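You operate a simulated robot arm through the tools that you are given. There is no shell and no other tool. Be economical: measure what you need, move in short steps, check, and stop when the job is done.

You are at the controls of a simulated two-armed robot. One attempt, no reset.

JOB
Refill the grey bin from the bag that the cream sign names.
Fine: open the lid, tip the bag in, put the bag back where it stood and shut the lid; spill nothing. Set down upright: what you pick out.

Only the result counts: the job must be done as asked and must still hold three seconds after the hand-in. Knocking over, shifting, dropping, spilling or breaking anything else fails it. Lids that push on must go on centred and level and be pressed home; caps that screw on are set level and turned clockwise until they are tight.

ROBOT AND FRAMES
Two 7-joint arms with fingered hands on one trunk, on a base that drives. Base frame: it is fixed to the floor where the robot stands at the start and does not move with it; the origin is under the middle of the robot, x ahead of it, y to its left, z up. Units: m, degrees, N and s.
The left shoulder is at the start at [0.015, 0.174, 1.168], the right one opposite. With the tool pointing down near the work surface each hand reaches from about 0.18 to 0.68 m from the robot's upright axis, wherever it stands, measured 20 degrees to its own side. Places, roughly: grey bin [0.6, -0.2, 1]; grey bin lid [0.6, -0.2, 1.1]; yellow slide [0.5, -0.2, 0.9]. Payload 3.8 kg a hand.
The TCP of each hand is the grasp point between the finger pads, 0.026 m short of the fingertips. In the tool frame z runs along the fingers and y along their closing line. The gripper opens to 0.132 m. The gripper's body begins 0.073 m behind the TCP. The gripper is a hand of 3 fingers: y runs from the thumb to the fingers, the wrist lies at [0, 0, -0.224] in the tool frame.
Orientation is that of the tool frame in the base frame, as [roll, pitch, yaw] about the fixed x, y, z axes, in that order (R = Rz(yaw) Ry(pitch) Rx(roll)). With the fingers straight down and closing along the base's y, the tool's x points along the base's -x, its y along +y and its z along -z.

CONTROLS
- The arms move only by the tool step_arm. It takes "left_motion", "right_motion" or both (then of equal length, played together; a hand with none holds still); each is a list of rows, each an object (a shift or turn left out is 0) with "offset": the shift along the tool's x, y, z in units of 250 mm (1.0 is 250 mm), a list of three; "rot": the turn, a rotation vector about the tool's x, y, z in units of 60 degrees (1.0 is 60 degrees), a list of three. In form: [{"offset": [tx, ty, tz], "rot": [ax, ay, az]}, ...]. A call has 1 to 20 rows; each row is the pose to reach, as a shift and turn from the pose commanded when the call began, along the tool's axes at that moment. A call with a number of a shift or a turn outside -1 to 1 is refused whole. Rows are played at 5 a second. More than 0.05 m and 8.6 degrees between two rows, and nothing of the call is played. Where a pose cannot be reached the arm comes as near as it can. A force on the tool above 40 N (or 10 N above the force at the start of the call, whichever is more), or a blocked arm, ends the call early, and 0.2 s more pass. In this call time passes only in rows, and 0.2 s behind the last. It gives the time, the measured TCP pose, the force on the tool (base axes), the opening and the grip force at its end, in the units of the frame above (readings bear some noise), with the torque about the TCP (base axes, N m) and any sound that the robot's microphone picked up, and new pictures: "views" is both (left out), scene, wrist or none (wrist: the cameras of the hands that moved).
- Cameras (640 x 400 px; columns grow to the right, rows downward): "scene" is now at [0.1741, -0.0574, 1.1244]; the picture's right is [-0.67, -0.75, 0.00], its down [0.18, -0.16, -0.97] and it looks along [0.72, -0.65, 0.24] (base axes); focal length 214 px, centre (320, 200). "left" rides on the left gripper at [-0.062, 0.003, -0.092] in its tool frame; the picture's right is [-0.05, -1.00, 0.00], its down [0.83, -0.04, -0.56] and it looks along [0.55, -0.03, 0.83] (tool axes); focal length 230 px, centre (320, 200). "right" rides on the right gripper at [0.062, 0.003, -0.092] in its tool frame; the picture's right is [-0.05, 1.00, 0.00], its down [-0.83, -0.04, -0.56] and it looks along [-0.55, -0.03, 0.83] (tool axes); focal length 230 px, centre (320, 200). There is no depth. A picture from a camera that has moved, and an enlarged one, comes with that camera's place and axes in the base frame and with its lens. The place of the scene camera against the robot may be out by one fixed shift of up to 0.012 m in any direction.
- move_column(by): slides the trunk up (or, below 0, down) by that many m; the arms and the scene camera ride with it, the base frame stays. It gives what a move gives, with no picture.
- steer(legs): drives the robot by 1 to 6 legs, each [ahead, left, turn to the left] in m, m and degrees, along the robot's own axes; the way and the turn of a leg run together, so that a leg with both is an arc; at most 1.5 m and 180 degrees a leg. The arms and the cameras ride along, it lands a little off, and it stops where it bumps. It gives what a move gives, and a new picture of the scene camera.
- move_fingers(finger1, finger2, thumb_bend, hand): sets how far each is bent, from 0 (flat) to 100 (curled in); at 30 the hand is open as for a grip, at 70 the pads meet at the TCP. One left out holds its place. A second passes; each finger stops where it meets its share of the squeeze, and holds until it gets a number again. It is the only way to open and close the hand. It gives what a move gives, with no picture; readings hold the bend of each and the force on the fingers (four entries, about 0 where the hand has none), thumb and palm.
- aim_head(pan, tilt): turns the head with the scene camera to pan (to the left, within 60 degrees either way) and tilt (down, from -29 to 69), counted from straight ahead of the robot. It gives what a move gives, and a new picture of the scene camera.
- close_up(camera, box): a new picture of the part [left, top, right, bottom] of that camera's present view, enlarged. The clock stands still meanwhile.
- sign_off(): hands the job in; it is judged then, once.

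Go step by step. Nothing tells you exact positions but the pictures and the camera data: compare them with the known pose of the tool, close in by small moves and look again before you grip or let go. The budget is 120 turns and 260 pictures, counting those below and the enlarged ones. Unless the task says otherwise, let go and move clear before handing in, and close with one line.

The tools are called after ">>>" as a command line: name --argument value ..., lists and objects as JSON in quotes. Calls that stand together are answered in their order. step_arm: Moves the arms, as the interface text tells. Its arguments: {"type":"object","properties":{"left_motion":{"type":"array","items":{"type":"object","properties":{"offset":{"type":"array","items":{"type":"number"}},"rot":{"type":"array","items":{"type":"number"}}}}},"right_motion":{"type":"array","items":{"type":"object","properties":{"offset":{"type":"array","items":{"type":"number"}},"rot":{"type":"array","items":{"type":"number"}}}}},"views":{"type":"string","enum":["both","scene","wrist","none"]}},"required":[]} The other tools are called the same way: move_column (by) slides the trunk up or down; move_fingers (finger1, finger2, thumb_bend, hand) moves the fingers one by one; steer (legs) drives the base; aim_head (pan, tilt) turns the head that bears the scene camera; close_up (camera, box) takes an enlarged picture of a part of a camera's view; sign_off () hands the job in.

At the start:

```text
t: 0.0
left_position: [0.4366, -0.0449, 0.9997]
left_tool_rot: [-179.9, 0.0, -180.0]
left_wrist_force: [1.0, -0.3, 0.1]
left_moment: [-0.01, 0.0, 0.0]
left_width: 0.1321
left_finger_force: 0.1
left_shape: jaw
left_bend: [30.0, 30.0, 30.0]
left_finger forces: [0.1, 0.0, 0.0, 0.0, 0.0, 0.0]
right_position: [0.2609, -0.3531, 1.3999]
right_tool_rot: [-179.9, 0.1, -180.0]
right_wrist_force: [-0.1, -0.3, -0.4]
right_moment: [-0.01, 0.0, -0.02]
right_width: 0.132
right_finger_force: 0.0
right_shape: jaw
right_bend: [30.0, 30.0, 30.0]
right_finger forces: [0.0, 0.0, 0.0, 0.0, 0.0, 0.0]
trunk travel left (down, up): [-0.467, 0.014]
robot x, y, heading: [-0.0011, -0.0017, -0.2]
head pan, tilt: [-41.7, -14.2]
```

scene: 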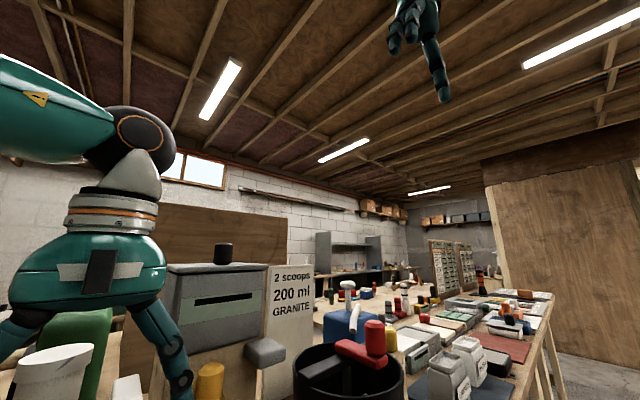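
right: 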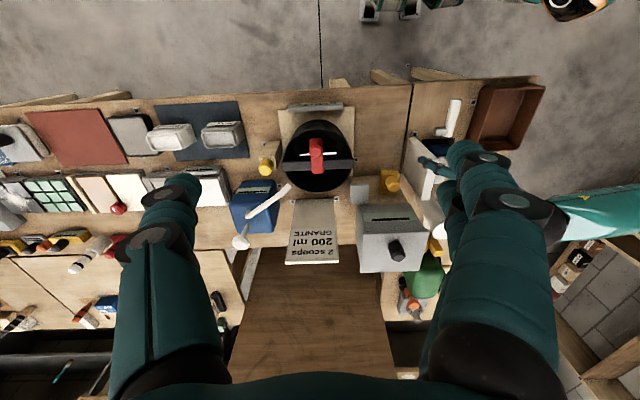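
left: 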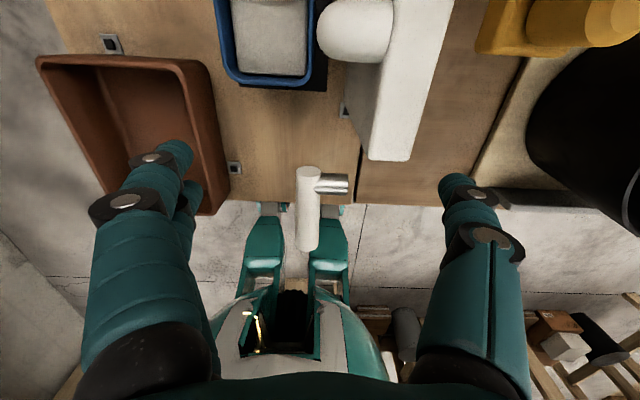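

I see a grey bin with a dark knob and a sign "2 scoops 200 ml GRANITE"; there are many other objects. I look around with the head first.

>>> aim_head --pan -20 --tilt 25

>>> close_up --camera "scene" --box '[160, 100, 480, 300]'

>>> close_up --camera "right" --box '[220, 80, 480, 300]'

>>> aim_head --pan -55 --tilt 25

>>> aim_head --pan 25 --tilt 25

```text
t: 1.1
left_position: [0.4375, -0.0434, 1.0013]
left_tool_rot: [-180.0, 0.0, -180.0]
left_wrist_force: [0.6, -0.5, -0.1]
left_moment: [0.0, 0.01, -0.04]
left_width: 0.1317
left_finger_force: 0.1
left_shape: jaw
left_bend: [30.0, 30.0, 30.0]
left_finger forces: [0.0, 0.0, 0.0, 0.0, 0.0, 0.0]
right_position: [0.2604, -0.354, 1.4003]
right_tool_rot: [-179.9, 0.1, -180.0]
right_wrist_force: [-0.7, -0.2, 0.7]
right_moment: [0.0, -0.03, -0.02]
right_width: 0.132
right_finger_force: 0.0
right_shape: jaw
right_bend: [30.0, 30.0, 30.0]
right_finger forces: [0.0, 0.1, 0.0, 0.0, 0.0, 0.0]
trunk travel left (down, up): [-0.467, 0.014]
robot x, y, heading: [0.0008, 0.0013, 0.1]
head pan, tilt: [-20.0, 25.0]
camera scene: at [0.2001, -0.035, 1.0629], right [-0.34, -0.94, 0.0], down [-0.4, 0.14, -0.91], along [0.85, -0.31, -0.42], focal length 214 px, centre (320, 200)
```

scene: 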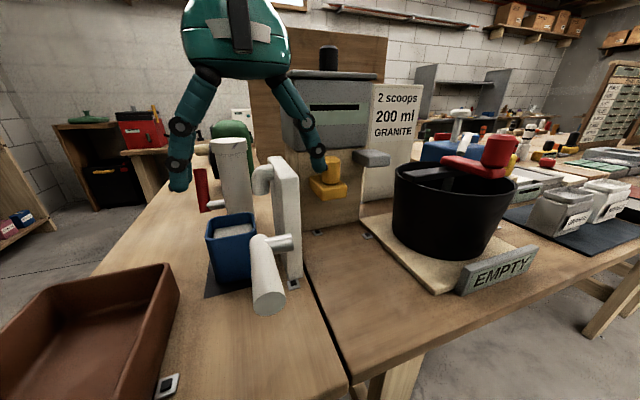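

```text
2.00 times, centred on (320, 200) of scene
camera zoom: at [0.2001, -0.035, 1.0629], right [-0.34, -0.94, 0.0], down [-0.4, 0.14, -0.91], along [0.85, -0.31, -0.42], focal length 429 px, centre (320, 200)
```

zoom: 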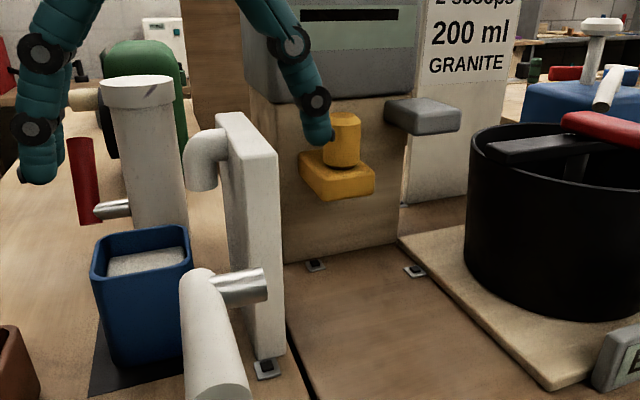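

```text
1.82 times, centred on (350, 190) of right
camera zoom: at [0.1987, -0.35, 1.4917], right [0.05, 1.0, 0.0], down [0.83, -0.04, 0.56], along [0.56, -0.03, -0.83], focal length 418 px, centre (266, 218)
```

zoom: 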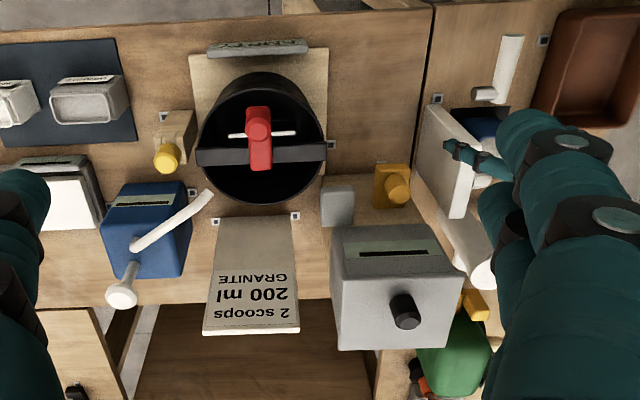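

```text
t: 2.1
left_position: [0.438, -0.0445, 1.0004]
left_tool_rot: [180.0, 0.0, -180.0]
left_wrist_force: [-0.2, -0.2, 0.5]
left_moment: [0.01, -0.05, -0.02]
left_width: 0.1319
left_finger_force: 0.0
left_shape: jaw
left_bend: [30.0, 30.0, 30.0]
left_finger forces: [0.0, 0.0, 0.0, 0.0, 0.0, 0.0]
right_position: [0.2589, -0.354, 1.3996]
right_tool_rot: [-179.9, 0.0, 179.9]
right_wrist_force: [-0.1, -0.5, -0.8]
right_moment: [-0.03, -0.01, 0.02]
right_width: 0.1321
right_finger_force: 0.0
right_shape: jaw
right_bend: [30.0, 30.0, 30.0]
right_finger forces: [0.1, 0.0, 0.0, 0.1, 0.0, 0.0]
trunk travel left (down, up): [-0.467, 0.014]
robot x, y, heading: [-0.003, 0.0005, 0.0]
head pan, tilt: [-55.0, 25.0]
camera scene: at [0.1665, -0.0788, 1.0628], right [-0.82, -0.57, 0.0], down [-0.24, 0.35, -0.91], along [0.52, -0.74, -0.42], focal length 214 px, centre (320, 200)
```

scene: 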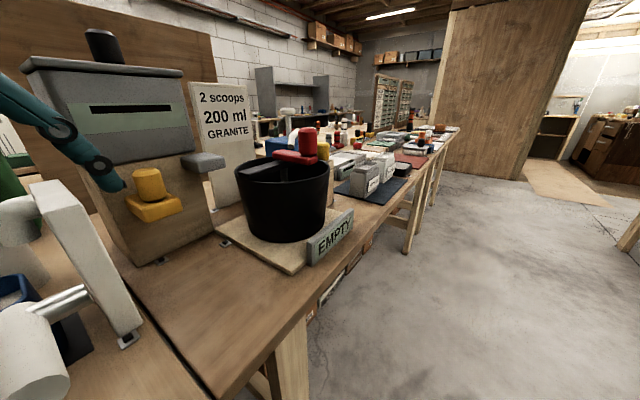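

```text
t: 3.6
left_position: [0.4365, -0.043, 0.9996]
left_tool_rot: [-180.0, 0.0, 179.9]
left_wrist_force: [0.2, -0.1, -1.2]
left_moment: [0.0, 0.02, -0.01]
left_width: 0.1317
left_finger_force: 0.0
left_shape: jaw
left_bend: [30.0, 30.0, 30.0]
left_finger forces: [0.0, 0.0, 0.0, 0.0, 0.1, 0.0]
right_position: [0.2619, -0.3538, 1.3992]
right_tool_rot: [-179.9, 0.1, -179.9]
right_wrist_force: [-0.1, 0.1, 0.2]
right_moment: [0.02, -0.01, 0.01]
right_width: 0.132
right_finger_force: 0.1
right_shape: jaw
right_bend: [30.0, 30.0, 30.0]
right_finger forces: [0.0, 0.1, 0.0, 0.0, 0.0, 0.1]
trunk travel left (down, up): [-0.467, 0.014]
robot x, y, heading: [0.0014, 0.0012, -0.0]
head pan, tilt: [25.0, 25.0]
camera scene: at [0.1971, 0.0355, 1.0628], right [0.42, -0.91, 0.0], down [-0.38, -0.18, -0.91], along [0.82, 0.38, -0.42], focal length 214 px, centre (320, 200)
```

scene: 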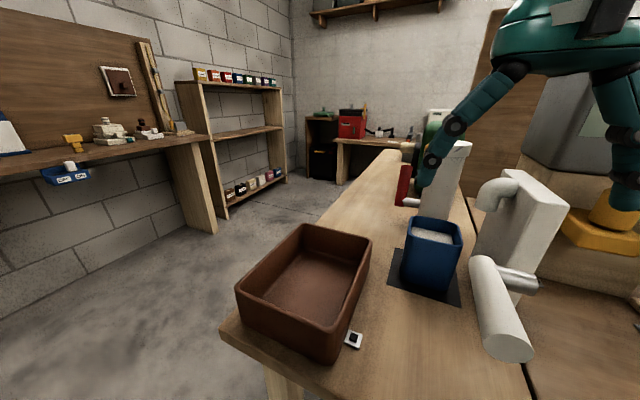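

The bags are the grey labelled containers on the dark mat to the right, with the hopper bin in front of me. I read the labels and look closer.

>>> aim_head --pan -60 --tilt 25

>>> close_up --camera "scene" --box '[300, 120, 400, 200]'

>>> close_up --camera "scene" --box '[60, 80, 280, 270]'

>>> close_up --camera "right" --box '[0, 80, 260, 240]'

```text
t: 5.2
left_position: [0.4377, -0.0441, 1.0009]
left_tool_rot: [-180.0, 0.0, -179.9]
left_wrist_force: [-0.7, 0.3, 0.6]
left_moment: [0.01, 0.02, 0.02]
left_width: 0.1318
left_finger_force: 0.1
left_shape: jaw
left_bend: [30.0, 30.0, 30.0]
left_finger forces: [0.0, 0.0, 0.0, 0.1, 0.0, 0.1]
right_position: [0.261, -0.3536, 1.3997]
right_tool_rot: [-179.9, 0.1, 179.9]
right_wrist_force: [-0.7, -0.1, -0.5]
right_moment: [0.0, 0.01, -0.04]
right_width: 0.1317
right_finger_force: 0.0
right_shape: jaw
right_bend: [30.0, 30.0, 30.0]
right_finger forces: [0.1, 0.0, 0.1, 0.0, 0.0, 0.0]
trunk travel left (down, up): [-0.467, 0.014]
robot x, y, heading: [-0.0015, 0.0008, -0.1]
head pan, tilt: [-60.0, 25.0]
camera scene: at [0.1597, -0.0832, 1.0628], right [-0.87, -0.5, 0.0], down [-0.21, 0.37, -0.91], along [0.45, -0.78, -0.42], focal length 214 px, centre (320, 200)
```

scene: 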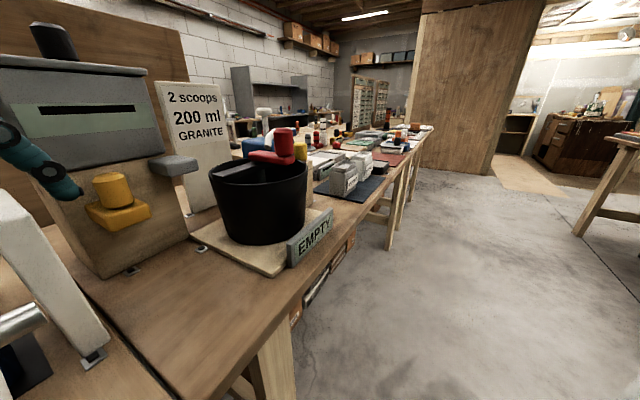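

```text
5.00 times, centred on (350, 160) of scene
camera zoom: at [0.1597, -0.0832, 1.0628], right [-0.87, -0.5, 0.0], down [-0.21, 0.37, -0.91], along [0.45, -0.78, -0.42], focal length 1072 px, centre (170, 400)
```

zoom: 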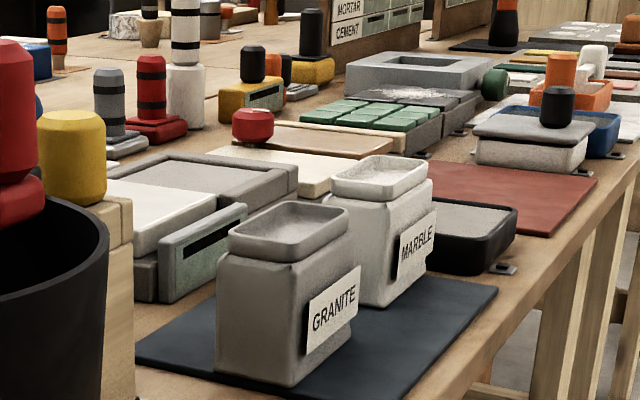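

```text
2.11 times, centred on (170, 175) of scene
camera zoom: at [0.1597, -0.0832, 1.0628], right [-0.87, -0.5, 0.0], down [-0.21, 0.37, -0.91], along [0.45, -0.78, -0.42], focal length 452 px, centre (636, 253)
```

zoom: 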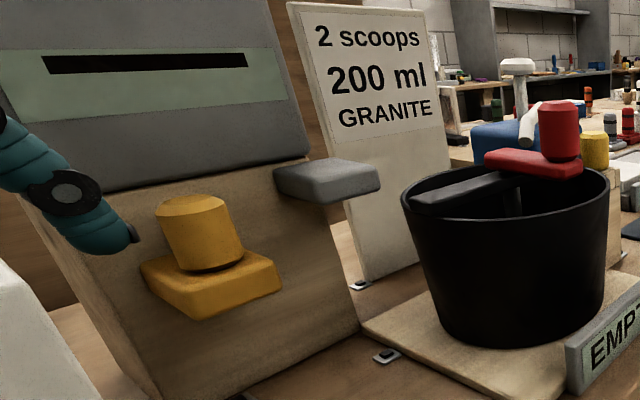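

```text
2.46 times, centred on (130, 160) of right
camera zoom: at [0.1988, -0.3499, 1.4917], right [0.05, 1.0, 0.0], down [0.83, -0.04, 0.56], along [0.56, -0.03, -0.83], focal length 566 px, centre (788, 298)
```

zoom: 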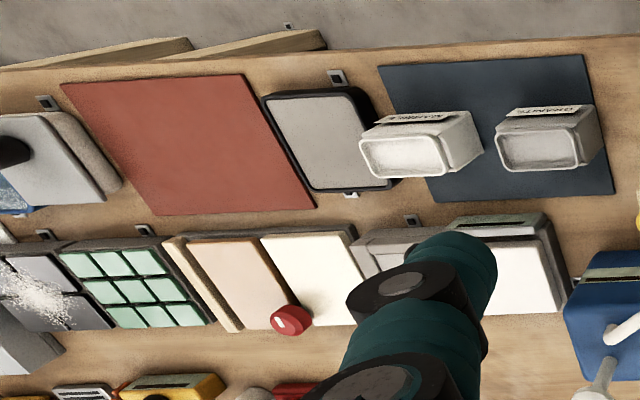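

The granite bag stands on the dark mat at about [0.395, -0.63], top at about z 0.90, and the bin lid is at about z 1.10. Next I look closely at the lid and the bin front.

>>> close_up --camera "right" --box '[340, 160, 460, 280]'

>>> close_up --camera "right" --box '[140, 90, 260, 165]'

>>> aim_head --pan -25 --tilt 5

>>> close_up --camera "scene" --box '[220, 100, 460, 250]'

```text
3.33 times, centred on (400, 220) of right
camera zoom: at [0.1988, -0.3499, 1.4917], right [0.05, 1.0, 0.0], down [0.83, -0.04, 0.56], along [0.56, -0.03, -0.83], focal length 767 px, centre (53, 133)
```

zoom: 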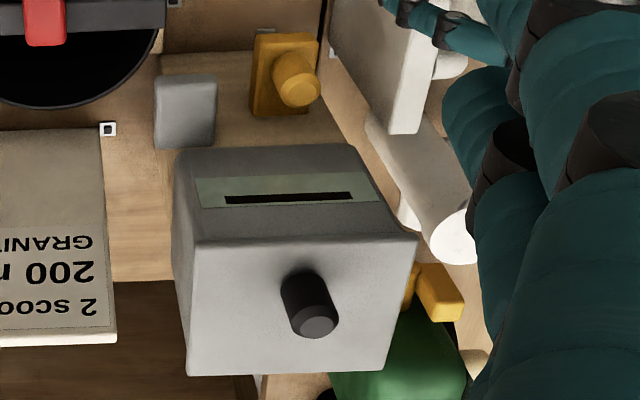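

```text
5.33 times, centred on (200, 128) of right
camera zoom: at [0.1988, -0.3499, 1.4917], right [0.05, 1.0, 0.0], down [0.83, -0.04, 0.56], along [0.56, -0.03, -0.83], focal length 1227 px, centre (960, 587)
```

zoom: 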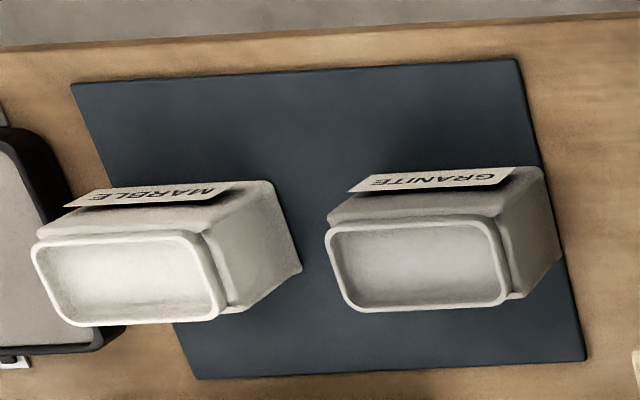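

```text
t: 6.2
left_position: [0.4357, -0.0435, 1.0007]
left_tool_rot: [180.0, 0.1, -180.0]
left_wrist_force: [0.2, -0.9, 0.2]
left_moment: [-0.01, -0.01, -0.01]
left_width: 0.1319
left_finger_force: 0.0
left_shape: jaw
left_bend: [30.0, 30.0, 30.0]
left_finger forces: [0.0, 0.1, 0.0, 0.0, 0.0, 0.0]
right_position: [0.2608, -0.3529, 1.3988]
right_tool_rot: [-179.9, 0.1, -180.0]
right_wrist_force: [0.0, 0.0, -0.2]
right_moment: [0.01, 0.01, -0.02]
right_width: 0.1321
right_finger_force: 0.0
right_shape: jaw
right_bend: [30.0, 30.0, 30.0]
right_finger forces: [0.0, 0.0, 0.1, 0.0, 0.1, 0.0]
trunk travel left (down, up): [-0.467, 0.014]
robot x, y, heading: [-0.001, 0.0016, -0.1]
head pan, tilt: [-25.0, 5.0]
camera scene: at [0.1968, -0.0423, 1.0952], right [-0.42, -0.91, 0.0], down [-0.08, 0.04, -1.0], along [0.9, -0.42, -0.09], focal length 214 px, centre (320, 200)
```

scene: 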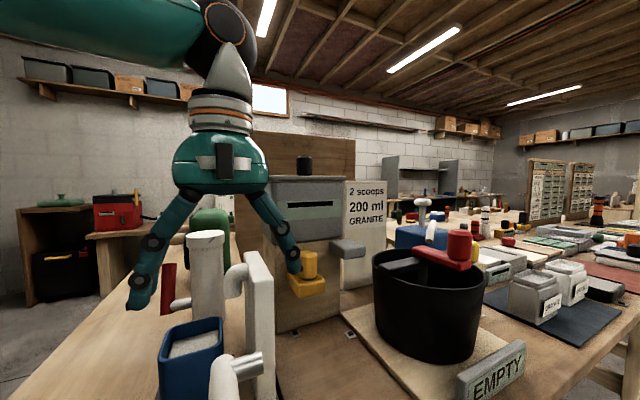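

```text
2.67 times, centred on (340, 175) of scene
camera zoom: at [0.1968, -0.0423, 1.0952], right [-0.42, -0.91, 0.0], down [-0.08, 0.04, -1.0], along [0.9, -0.42, -0.09], focal length 572 px, centre (267, 267)
```

zoom: 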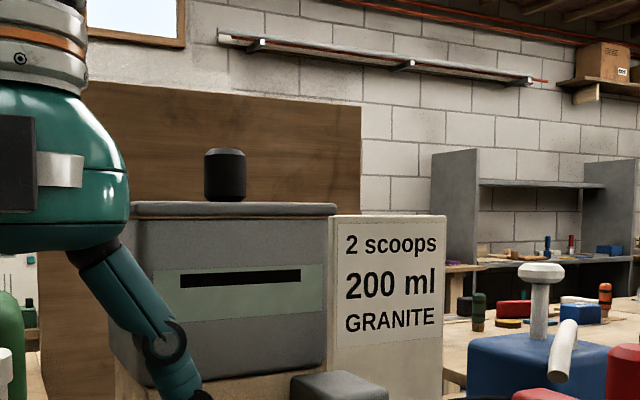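

The lid looks hinged at the back (knob towards the front). My plan is to take the bag with the right hand from the robot side, gripping its 0.10 m width, then have the left hand open the lid while the right pours. First I raise the left hand clear.

>>> step_arm --left_motion '[{"offset": [0, 0, -0.16]}, {"offset": [0, 0, -0.32]}, {"offset": [0, 0, -0.48]}, {"offset": [0, 0, -0.64]}, {"offset": [0, 0, -0.8]}]' --views "scene"

>>> steer --legs '[[-0.3, 0, 0], [0, -0.5, 0]]'

>>> aim_head --pan 0 --tilt 30

```text
t: 7.4
left_position: [0.4309, -0.0447, 1.2051]
left_tool_rot: [180.0, 0.1, 180.0]
left_wrist_force: [0.4, -0.3, -1.2]
left_moment: [0.03, -0.01, 0.0]
left_width: 0.132
left_finger_force: 0.0
left_shape: jaw
left_bend: [30.0, 30.0, 30.0]
left_finger forces: [0.0, 0.1, 0.0, 0.0, 0.0, 0.1]
right_position: [0.261, -0.3548, 1.4006]
right_tool_rot: [-179.8, 0.1, 180.0]
right_wrist_force: [-0.6, -0.7, 0.1]
right_moment: [-0.02, 0.0, 0.0]
right_width: 0.132
right_finger_force: 0.1
right_shape: jaw
right_bend: [30.0, 30.0, 30.0]
right_finger forces: [0.0, 0.0, 0.0, 0.0, 0.1, 0.1]
trunk travel left (down, up): [-0.467, 0.014]
robot x, y, heading: [0.003, 0.0005, -0.0]
head pan, tilt: [-25.0, 5.0]
camera scene: at [0.1964, -0.0424, 1.0954], right [-0.42, -0.91, 0.0], down [-0.08, 0.04, -1.0], along [0.9, -0.42, -0.09], focal length 214 px, centre (320, 200)
```

scene: 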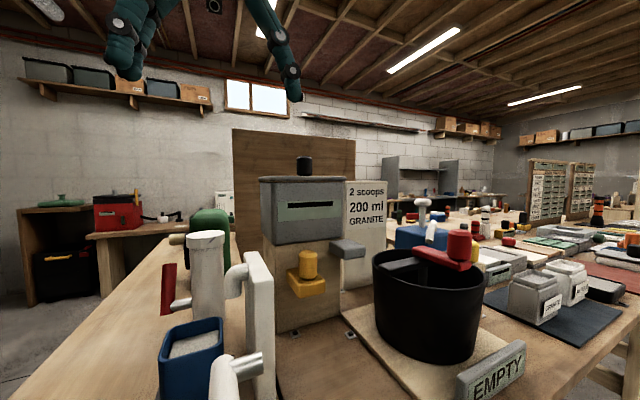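

```text
t: 11.9
left_position: [0.1413, -0.5333, 1.2038]
left_tool_rot: [-180.0, 0.0, -179.6]
left_wrist_force: [0.1, -0.3, 0.2]
left_moment: [0.02, -0.03, -0.04]
left_width: 0.1318
left_finger_force: 0.1
left_shape: jaw
left_bend: [30.0, 30.0, 30.0]
left_finger forces: [0.1, 0.0, 0.0, 0.0, 0.0, 0.0]
right_position: [-0.0281, -0.8424, 1.3987]
right_tool_rot: [-179.9, 0.2, -179.6]
right_wrist_force: [-0.3, -0.8, 0.0]
right_moment: [0.03, 0.03, -0.04]
right_width: 0.1319
right_finger_force: 0.0
right_shape: jaw
right_bend: [30.0, 30.0, 30.0]
right_finger forces: [0.1, 0.0, 0.1, 0.0, 0.1, 0.0]
trunk travel left (down, up): [-0.467, 0.014]
robot x, y, heading: [-0.2929, -0.4931, 0.5]
head pan, tilt: [-25.0, 5.0]
camera scene: at [-0.0954, -0.533, 1.0952], right [-0.42, -0.91, 0.0], down [-0.08, 0.04, -1.0], along [0.91, -0.41, -0.09], focal length 214 px, centre (320, 200)
```

scene: 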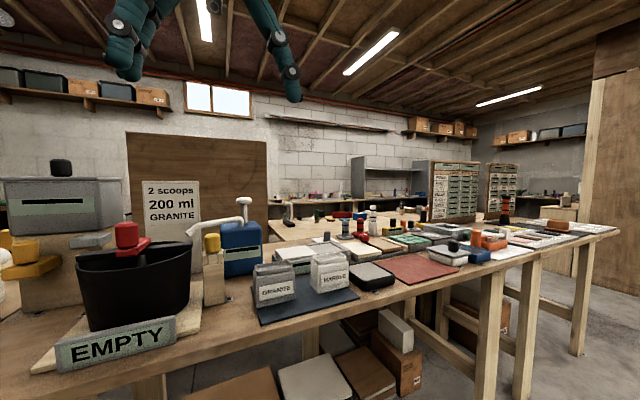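

```text
t: 12.8
left_position: [0.1417, -0.5323, 1.2026]
left_tool_rot: [-180.0, 0.0, -179.5]
left_wrist_force: [-0.5, 0.4, -0.3]
left_moment: [0.03, 0.02, -0.03]
left_width: 0.1319
left_finger_force: 0.1
left_shape: jaw
left_bend: [30.0, 30.0, 30.0]
left_finger forces: [0.0, 0.0, 0.1, 0.1, 0.1, 0.1]
right_position: [-0.0287, -0.8446, 1.3998]
right_tool_rot: [-180.0, 0.1, -179.7]
right_wrist_force: [-0.4, -0.5, -0.7]
right_moment: [-0.02, 0.01, -0.01]
right_width: 0.1319
right_finger_force: 0.0
right_shape: jaw
right_bend: [30.0, 30.0, 30.0]
right_finger forces: [0.1, 0.0, 0.1, 0.1, 0.0, 0.0]
trunk travel left (down, up): [-0.467, 0.014]
robot x, y, heading: [-0.2932, -0.493, 0.7]
head pan, tilt: [0.0, 30.0]
camera scene: at [-0.0885, -0.4942, 1.0549], right [0.01, -1.0, 0.0], down [-0.5, 0.0, -0.87], along [0.87, 0.01, -0.5], focal length 214 px, centre (320, 200)
```

scene: 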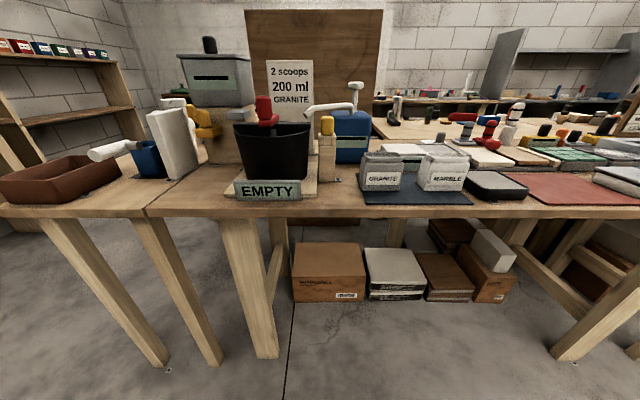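

Good head-on view now; I zoom in to measure the bag precisely.

>>> close_up --camera "scene" --box '[345, 130, 475, 212]'

>>> close_up --camera "scene" --box '[160, 20, 320, 120]'

```text
4.88 times, centred on (410, 171) of scene
camera zoom: at [-0.0885, -0.4942, 1.0549], right [0.01, -1.0, 0.0], down [-0.5, 0.0, -0.87], along [0.87, 0.01, -0.5], focal length 1046 px, centre (-119, 342)
```

zoom: 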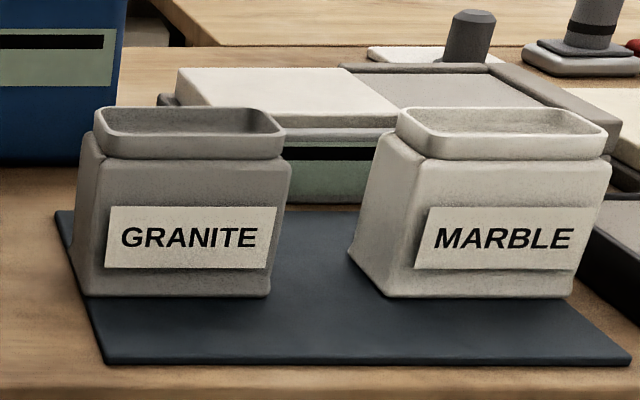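

```text
4.00 times, centred on (240, 70) of scene
camera zoom: at [-0.0885, -0.4942, 1.0549], right [0.01, -1.0, 0.0], down [-0.5, 0.0, -0.87], along [0.87, 0.01, -0.5], focal length 858 px, centre (640, 720)
```

zoom: 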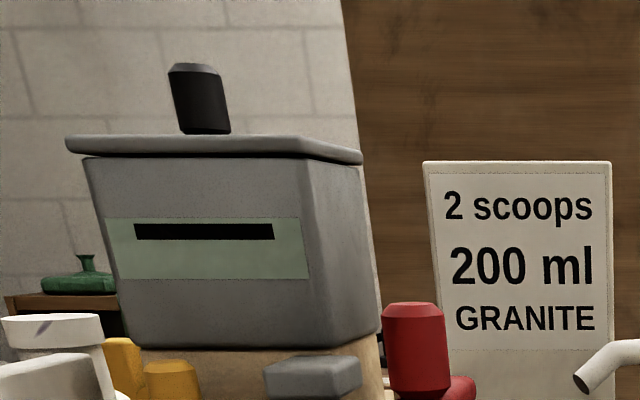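

Bag: y about -0.63 (0.093 wide), x from about 0.37 to 0.42, rim z about 0.895. I now swing the right hand forward to pitch it, and move the left hand aside.

>>> step_arm --right_motion '[{"offset": [-0.08, 0.064, 0.11], "rot": [0, -0.11, 0]}, {"offset": [-0.16, 0.129, 0.22], "rot": [0, -0.22, 0]}, {"offset": [-0.24, 0.193, 0.33], "rot": [0, -0.33, 0]}, {"offset": [-0.32, 0.258, 0.44], "rot": [0, -0.44, 0]}, {"offset": [-0.4, 0.322, 0.55], "rot": [0, -0.55, 0]}, {"offset": [-0.48, 0.387, 0.66], "rot": [0, -0.66, 0]}, {"offset": [-0.56, 0.451, 0.77], "rot": [0, -0.77, 0]}, {"offset": [-0.64, 0.515, 0.88], "rot": [0, -0.88, 0]}, {"offset": [-0.72, 0.58, 1.0], "rot": [0, -1.0, 0]}]' --left_motion '[{"offset": [0, 0.08, 0]}, {"offset": [0, 0.16, 0]}, {"offset": [0, 0.24, 0]}, {"offset": [0, 0.32, 0]}, {"offset": [0, 0.4, 0]}, {"offset": [0, 0.48, 0]}, {"offset": [0, 0.56, 0]}, {"offset": [0, 0.64, 0]}, {"offset": [0, 0.72, 0]}]'

```text
t: 14.8
left_position: [0.1395, -0.3525, 1.2021]
left_tool_rot: [180.0, -0.2, -179.6]
left_wrist_force: [0.2, 0.2, -0.2]
left_moment: [0.0, 0.02, -0.01]
left_width: 0.1321
left_finger_force: 0.1
left_shape: jaw
left_bend: [30.0, 30.0, 30.0]
left_finger forces: [0.0, 0.1, 0.0, 0.0, 0.0, 0.1]
right_position: [0.1726, -0.7763, 1.1736]
right_tool_rot: [-179.9, 60.2, -179.5]
right_wrist_force: [-0.4, 0.1, -0.5]
right_moment: [0.02, 0.0, 0.0]
right_width: 0.1319
right_finger_force: 0.0
right_shape: jaw
right_bend: [30.0, 30.0, 30.0]
right_finger forces: [0.1, 0.1, 0.0, 0.0, 0.1, 0.1]
right hand out of reach, approached as far as the arm can: row 6, 7, 8, 9
trunk travel left (down, up): [-0.467, 0.014]
robot x, y, heading: [-0.2909, -0.4912, 0.7]
head pan, tilt: [0.0, 30.0]
camera scene: at [-0.088, -0.4944, 1.0546], right [0.01, -1.0, 0.0], down [-0.5, 0.0, -0.87], along [0.87, 0.01, -0.5], focal length 214 px, centre (320, 200)
camera right: at [0.0612, -0.7724, 1.1661], right [0.02, 1.0, 0.04], down [-0.07, -0.04, 1.0], along [1.0, -0.02, 0.07], focal length 230 px, centre (320, 200)
camera left: at [0.2012, -0.3505, 1.2952], right [0.06, -1.0, 0.0], down [-0.83, -0.05, 0.56], along [-0.56, -0.03, -0.83], focal length 230 px, centre (320, 200)
```

scene: 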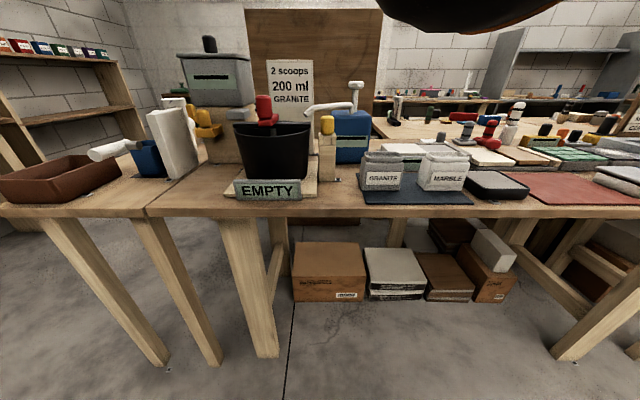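
right: 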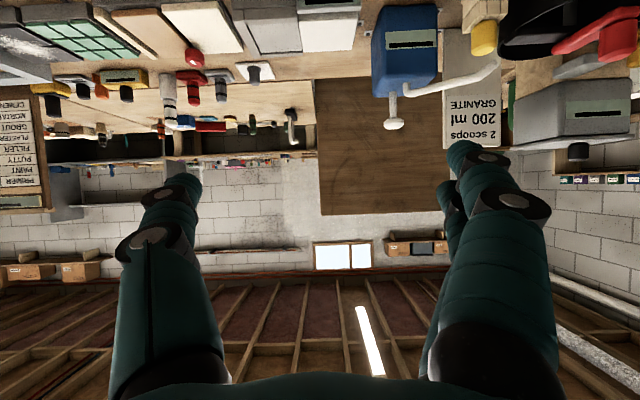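
left: 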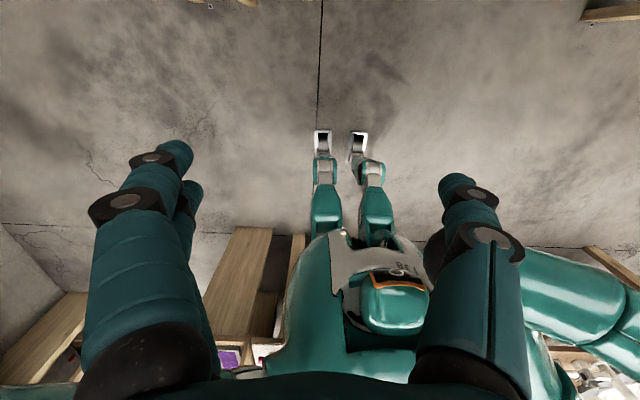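

The right hand was limited by being folded too close to the shoulder; further forward should work. I continue toward a pre-grasp pose in front of the bag.

>>> step_arm --right_motion '[{"offset": [0.065, 0.048, 0.128], "rot": [0, -0.033, 0]}, {"offset": [0.13, 0.096, 0.256], "rot": [0, -0.067, 0]}, {"offset": [0.194, 0.144, 0.384], "rot": [0, -0.1, 0]}, {"offset": [0.26, 0.192, 0.512], "rot": [0, -0.133, 0]}, {"offset": [0.324, 0.24, 0.64], "rot": [0, -0.167, 0]}]'

```text
t: 16.0
left_position: [0.1407, -0.3532, 1.2031]
left_tool_rot: [180.0, 0.0, -179.6]
left_wrist_force: [0.6, -0.5, -0.2]
left_moment: [-0.02, 0.0, -0.01]
left_width: 0.1317
left_finger_force: 0.0
left_shape: jaw
left_bend: [30.0, 30.0, 30.0]
left_finger forces: [0.1, 0.0, 0.1, 0.0, 0.0, 0.1]
right_position: [0.2205, -0.7417, 1.1054]
right_tool_rot: [-179.5, 64.8, -179.4]
right_wrist_force: [0.0, -0.2, -0.4]
right_moment: [0.04, -0.02, -0.03]
right_width: 0.1319
right_finger_force: 0.0
right_shape: jaw
right_bend: [30.0, 30.0, 30.0]
right_finger forces: [0.0, 0.0, 0.1, 0.0, 0.1, 0.1]
right hand out of reach, approached as far as the arm can: row 3, 4, 5
trunk travel left (down, up): [-0.467, 0.014]
robot x, y, heading: [-0.2936, -0.4937, 0.2]
head pan, tilt: [0.0, 30.0]
camera scene: at [-0.0885, -0.4943, 1.0548], right [0.01, -1.0, 0.0], down [-0.5, 0.0, -0.87], along [0.87, 0.01, -0.5], focal length 214 px, centre (320, 200)
camera right: at [0.1101, -0.7378, 1.0892], right [0.02, 1.0, 0.04], down [-0.15, -0.04, 0.99], along [0.99, -0.02, 0.15], focal length 230 px, centre (320, 200)
```

scene: 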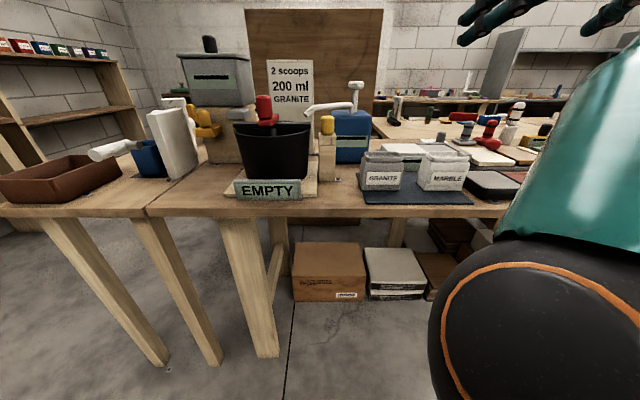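
right: 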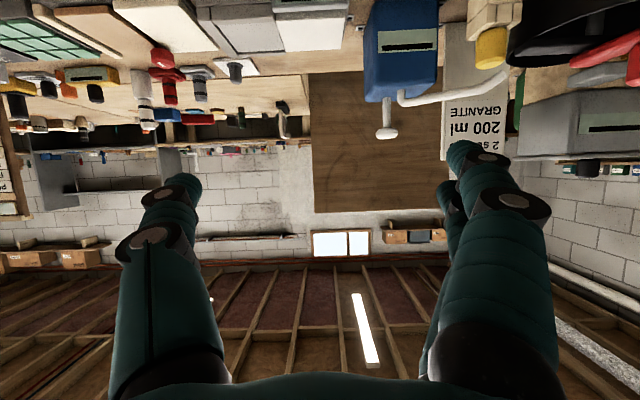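

The arm keeps its pitch limit while folded. I extend further forward with a slightly steeper tool angle and see what becomes reachable.

>>> step_arm --right_motion '[{"offset": [0.0, 0.0, 0.12], "rot": [0, 0.05, 0]}, {"offset": [0.0, 0.0, 0.24], "rot": [0, 0.1, 0]}, {"offset": [0.0, 0, 0.36], "rot": [0, 0.15, 0]}]'

```text
t: 16.8
left_position: [0.1405, -0.3534, 1.2028]
left_tool_rot: [-180.0, -0.1, -179.6]
left_wrist_force: [-0.2, -0.2, 0.6]
left_moment: [0.02, 0.03, 0.01]
left_width: 0.1319
left_finger_force: 0.1
left_shape: jaw
left_bend: [30.0, 30.0, 30.0]
left_finger forces: [0.0, 0.1, 0.1, 0.0, 0.0, 0.0]
right_position: [0.3051, -0.7449, 1.0706]
right_tool_rot: [-179.6, 55.7, -179.4]
right_wrist_force: [-0.3, 0.5, -0.6]
right_moment: [0.0, -0.04, -0.02]
right_width: 0.1319
right_finger_force: 0.0
right_shape: jaw
right_bend: [30.0, 30.0, 30.0]
right_finger forces: [0.1, 0.1, 0.0, 0.0, 0.0, 0.0]
trunk travel left (down, up): [-0.467, 0.014]
robot x, y, heading: [-0.2936, -0.4915, 0.3]
head pan, tilt: [0.0, 30.0]
camera scene: at [-0.088, -0.4943, 1.0547], right [0.01, -1.0, 0.0], down [-0.5, 0.0, -0.87], along [0.87, 0.01, -0.5], focal length 214 px, centre (320, 200)
camera right: at [0.1938, -0.7413, 1.0718], right [0.03, 1.0, 0.04], down [0.01, -0.04, 1.0], along [1.0, -0.03, -0.01], focal length 230 px, centre (320, 200)
```

scene: 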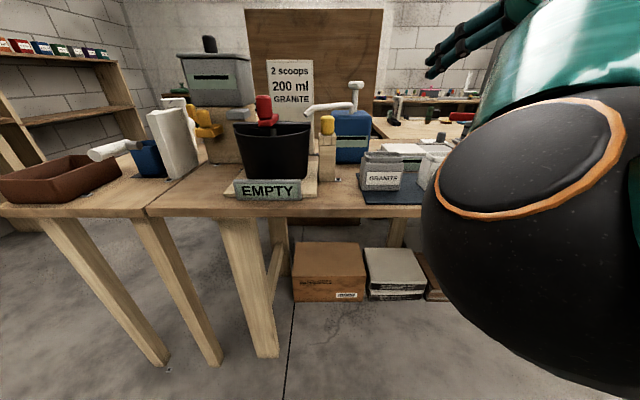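
right: 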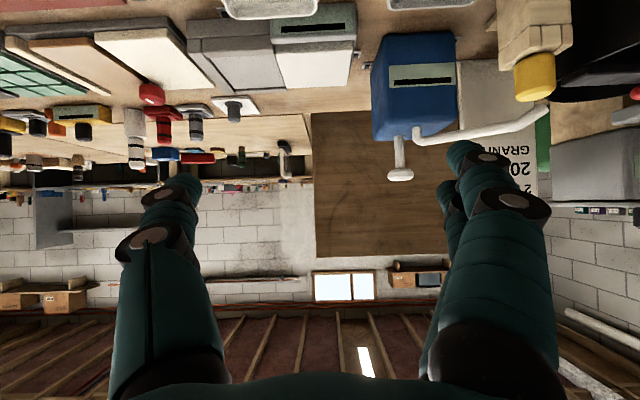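

Reachable now. I move to a pre-grasp point up-front of the bag, along the tool axis.

>>> step_arm --right_motion '[{"offset": [0.1, 0.094, 0.05]}, {"offset": [0.2, 0.187, 0.1]}, {"offset": [0.3, 0.28, 0.15]}, {"offset": [0.4, 0.374, 0.2]}, {"offset": [0.508, 0.468, 0.249]}]'

```text
t: 18.2
left_position: [0.1406, -0.3528, 1.2027]
left_tool_rot: [180.0, -0.1, -179.7]
left_wrist_force: [0.6, -0.4, 0.3]
left_moment: [0.01, 0.01, -0.03]
left_width: 0.1319
left_finger_force: 0.1
left_shape: jaw
left_bend: [30.0, 30.0, 30.0]
left_finger forces: [0.0, 0.1, 0.0, 0.0, 0.0, 0.0]
right_position: [0.3035, -0.6801, 0.9579]
right_tool_rot: [-167.1, 58.6, -171.9]
right_wrist_force: [0.2, 0.3, 0.5]
right_moment: [0.0, -0.02, -0.01]
right_width: 0.1318
right_finger_force: 0.0
right_shape: jaw
right_bend: [30.0, 30.0, 30.0]
right_finger forces: [0.1, 0.1, 0.0, 0.0, 0.1, 0.0]
trunk travel left (down, up): [-0.467, 0.014]
robot x, y, heading: [-0.2927, -0.4915, 0.4]
head pan, tilt: [0.0, 30.0]
stopped in row 5 (right hand): the arm was blocked; the commanded pose is now the measured one
camera scene: at [-0.0884, -0.4942, 1.0549], right [0.01, -1.0, 0.0], down [-0.5, 0.0, -0.87], along [0.87, 0.01, -0.5], focal length 214 px, centre (320, 200)
camera right: at [0.1915, -0.6715, 0.9513], right [0.08, 0.99, -0.07], down [-0.05, 0.08, 1.0], along [1.0, -0.07, 0.06], focal length 230 px, centre (320, 200)
```

scene: 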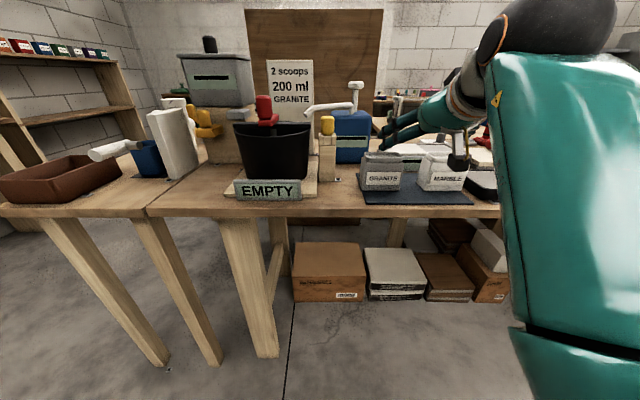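
right: 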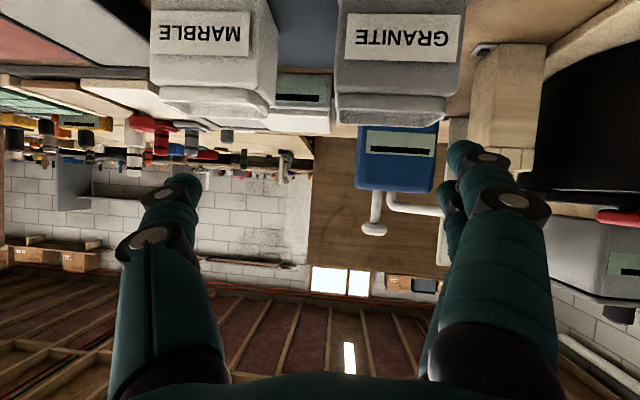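

The arm was blocked, likely elbow against trunk. I give it room: back up 0.1 and go left 0.11 so that the bag lies to the right of the robot's axis.

>>> steer --legs '[[-0.1, 0, 0], [0, 0.11, 0]]'

```text
t: 20.2
left_position: [0.038, -0.2454, 1.2038]
left_tool_rot: [179.9, -0.1, -179.4]
left_wrist_force: [0.0, 0.7, -0.8]
left_moment: [-0.02, -0.01, -0.02]
left_width: 0.1318
left_finger_force: 0.0
left_shape: jaw
left_bend: [30.0, 30.0, 30.0]
left_finger forces: [0.0, 0.0, 0.0, 0.1, 0.0, 0.1]
right_position: [0.2029, -0.5699, 0.957]
right_tool_rot: [-167.2, 58.6, -171.8]
right_wrist_force: [-0.3, -0.7, 0.3]
right_moment: [-0.01, 0.01, -0.03]
right_width: 0.1317
right_finger_force: 0.0
right_shape: jaw
right_bend: [30.0, 30.0, 30.0]
right_finger forces: [0.0, 0.1, 0.0, 0.0, 0.0, 0.0]
trunk travel left (down, up): [-0.467, 0.014]
robot x, y, heading: [-0.3951, -0.3844, 0.4]
head pan, tilt: [0.0, 30.0]
camera scene: at [-0.1892, -0.3861, 1.0548], right [0.01, -1.0, 0.0], down [-0.5, -0.01, -0.87], along [0.87, 0.01, -0.5], focal length 214 px, centre (320, 200)
```

scene: 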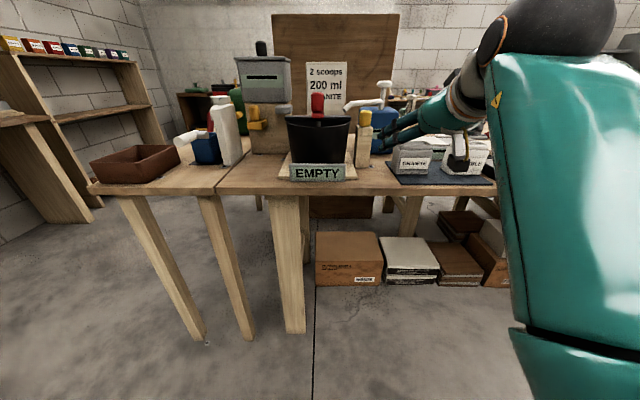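

Now I straighten the tool and move to the pre-grasp pose.

>>> step_arm --right_motion '[{"offset": [-0.016, -0.05, 0.1], "rot": [-0.025, 0.013, 0.017]}, {"offset": [-0.032, -0.098, 0.202], "rot": [-0.05, 0.026, 0.034]}, {"offset": [-0.048, -0.147, 0.303], "rot": [-0.075, 0.039, 0.05]}, {"offset": [-0.064, -0.196, 0.404], "rot": [-0.101, 0.051, 0.067]}]'

>>> close_up --camera "right" --box '[160, 0, 560, 250]'

```text
t: 21.2
left_position: [0.0391, -0.2437, 1.2042]
left_tool_rot: [-180.0, -0.1, -179.4]
left_wrist_force: [0.3, -0.2, 0.4]
left_moment: [-0.03, 0.01, -0.01]
left_width: 0.1318
left_finger_force: 0.1
left_shape: jaw
left_bend: [30.0, 30.0, 30.0]
left_finger forces: [0.0, 0.1, 0.1, 0.0, 0.0, 0.0]
right_position: [0.2962, -0.626, 0.9239]
right_tool_rot: [-180.0, 56.0, -179.7]
right_wrist_force: [0.2, -0.5, 0.0]
right_moment: [0.01, -0.03, -0.01]
right_width: 0.132
right_finger_force: 0.1
right_shape: jaw
right_bend: [30.0, 30.0, 30.0]
right_finger forces: [0.0, 0.0, 0.1, 0.0, 0.0, 0.0]
trunk travel left (down, up): [-0.467, 0.014]
robot x, y, heading: [-0.3926, -0.3838, 0.5]
head pan, tilt: [0.0, 30.0]
camera scene: at [-0.189, -0.3864, 1.0547], right [0.01, -1.0, 0.0], down [-0.5, -0.01, -0.87], along [0.87, 0.01, -0.5], focal length 214 px, centre (320, 200)
camera right: at [0.1842, -0.6238, 0.9243], right [0.02, 1.0, 0.04], down [0.0, -0.04, 1.0], along [1.0, -0.02, -0.01], focal length 230 px, centre (320, 200)
```

scene: 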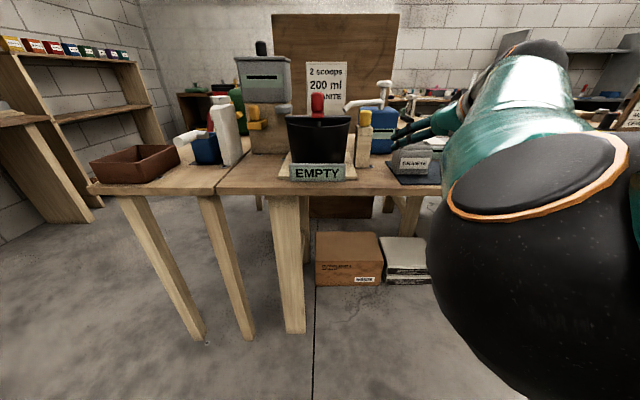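
right: 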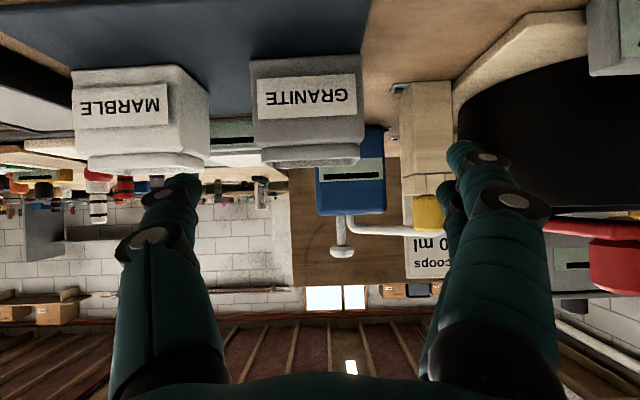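

```text
1.60 times, centred on (360, 125) of right
camera zoom: at [0.1842, -0.6238, 0.9243], right [0.02, 1.0, 0.04], down [0.0, -0.04, 1.0], along [1.0, -0.02, -0.01], focal length 368 px, centre (256, 320)
```

zoom: 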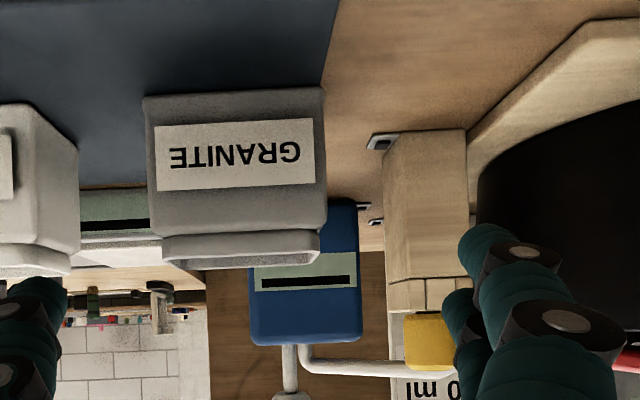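

The bag is centred at y about -0.634, front face x about 0.369. I advance along the tool axis to straddle it, TCP at about z 0.865.

>>> step_arm --right_motion '[{"offset": [-0.008, -0.016, 0.12]}, {"offset": [-0.016, -0.032, 0.24]}, {"offset": [-0.02, -0.032, 0.35]}]'

>>> close_up --camera "scene" --box '[350, 80, 510, 200]'

```text
t: 22.0
left_position: [0.0389, -0.2453, 1.2026]
left_tool_rot: [180.0, 0.0, -179.3]
left_wrist_force: [0.5, 0.0, -0.3]
left_moment: [-0.01, 0.02, 0.01]
left_width: 0.132
left_finger_force: 0.1
left_shape: jaw
left_bend: [30.0, 30.0, 30.0]
left_finger forces: [0.0, 0.0, 0.0, 0.0, 0.0, 0.0]
right_position: [0.3705, -0.6341, 0.8823]
right_tool_rot: [179.8, 56.0, -180.0]
right_wrist_force: [-0.3, -0.1, 0.5]
right_moment: [0.02, -0.01, 0.02]
right_width: 0.1319
right_finger_force: 0.1
right_shape: jaw
right_bend: [30.0, 30.0, 30.0]
right_finger forces: [0.0, 0.1, 0.0, 0.0, 0.1, 0.1]
trunk travel left (down, up): [-0.467, 0.014]
robot x, y, heading: [-0.3943, -0.3867, 0.6]
head pan, tilt: [0.0, 30.0]
camera scene: at [-0.1889, -0.3865, 1.0547], right [0.01, -1.0, 0.0], down [-0.5, -0.01, -0.87], along [0.87, 0.01, -0.5], focal length 214 px, centre (320, 200)
camera right: at [0.2581, -0.6321, 0.8827], right [0.03, 1.0, 0.04], down [0.0, -0.04, 1.0], along [1.0, -0.03, -0.01], focal length 230 px, centre (320, 200)
```

scene: 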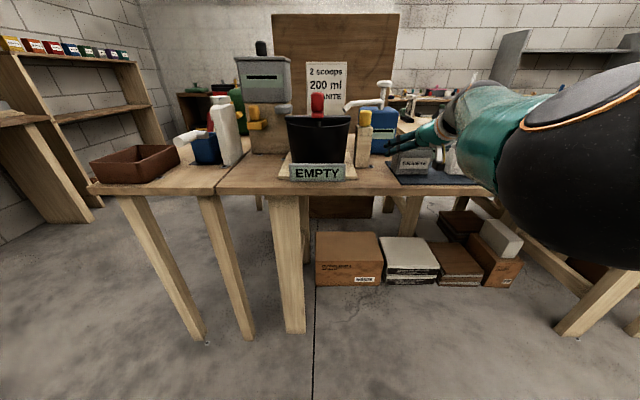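
right: 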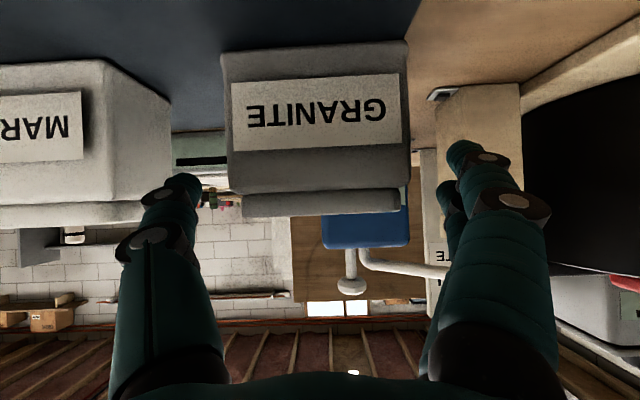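

```text
3.33 times, centred on (430, 140) of scene
camera zoom: at [-0.1889, -0.3865, 1.0547], right [0.01, -1.0, 0.0], down [-0.5, -0.01, -0.87], along [0.87, 0.01, -0.5], focal length 715 px, centre (-47, 400)
```

zoom: 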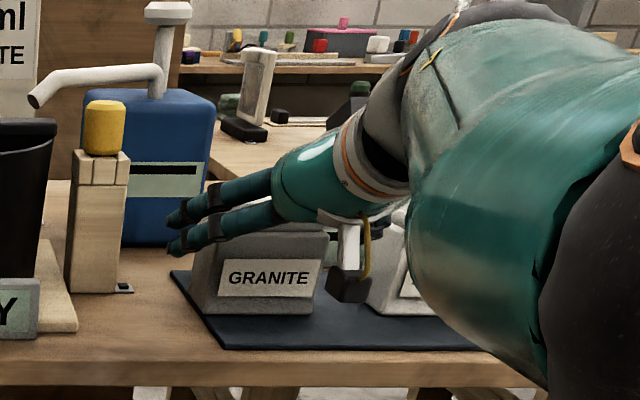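

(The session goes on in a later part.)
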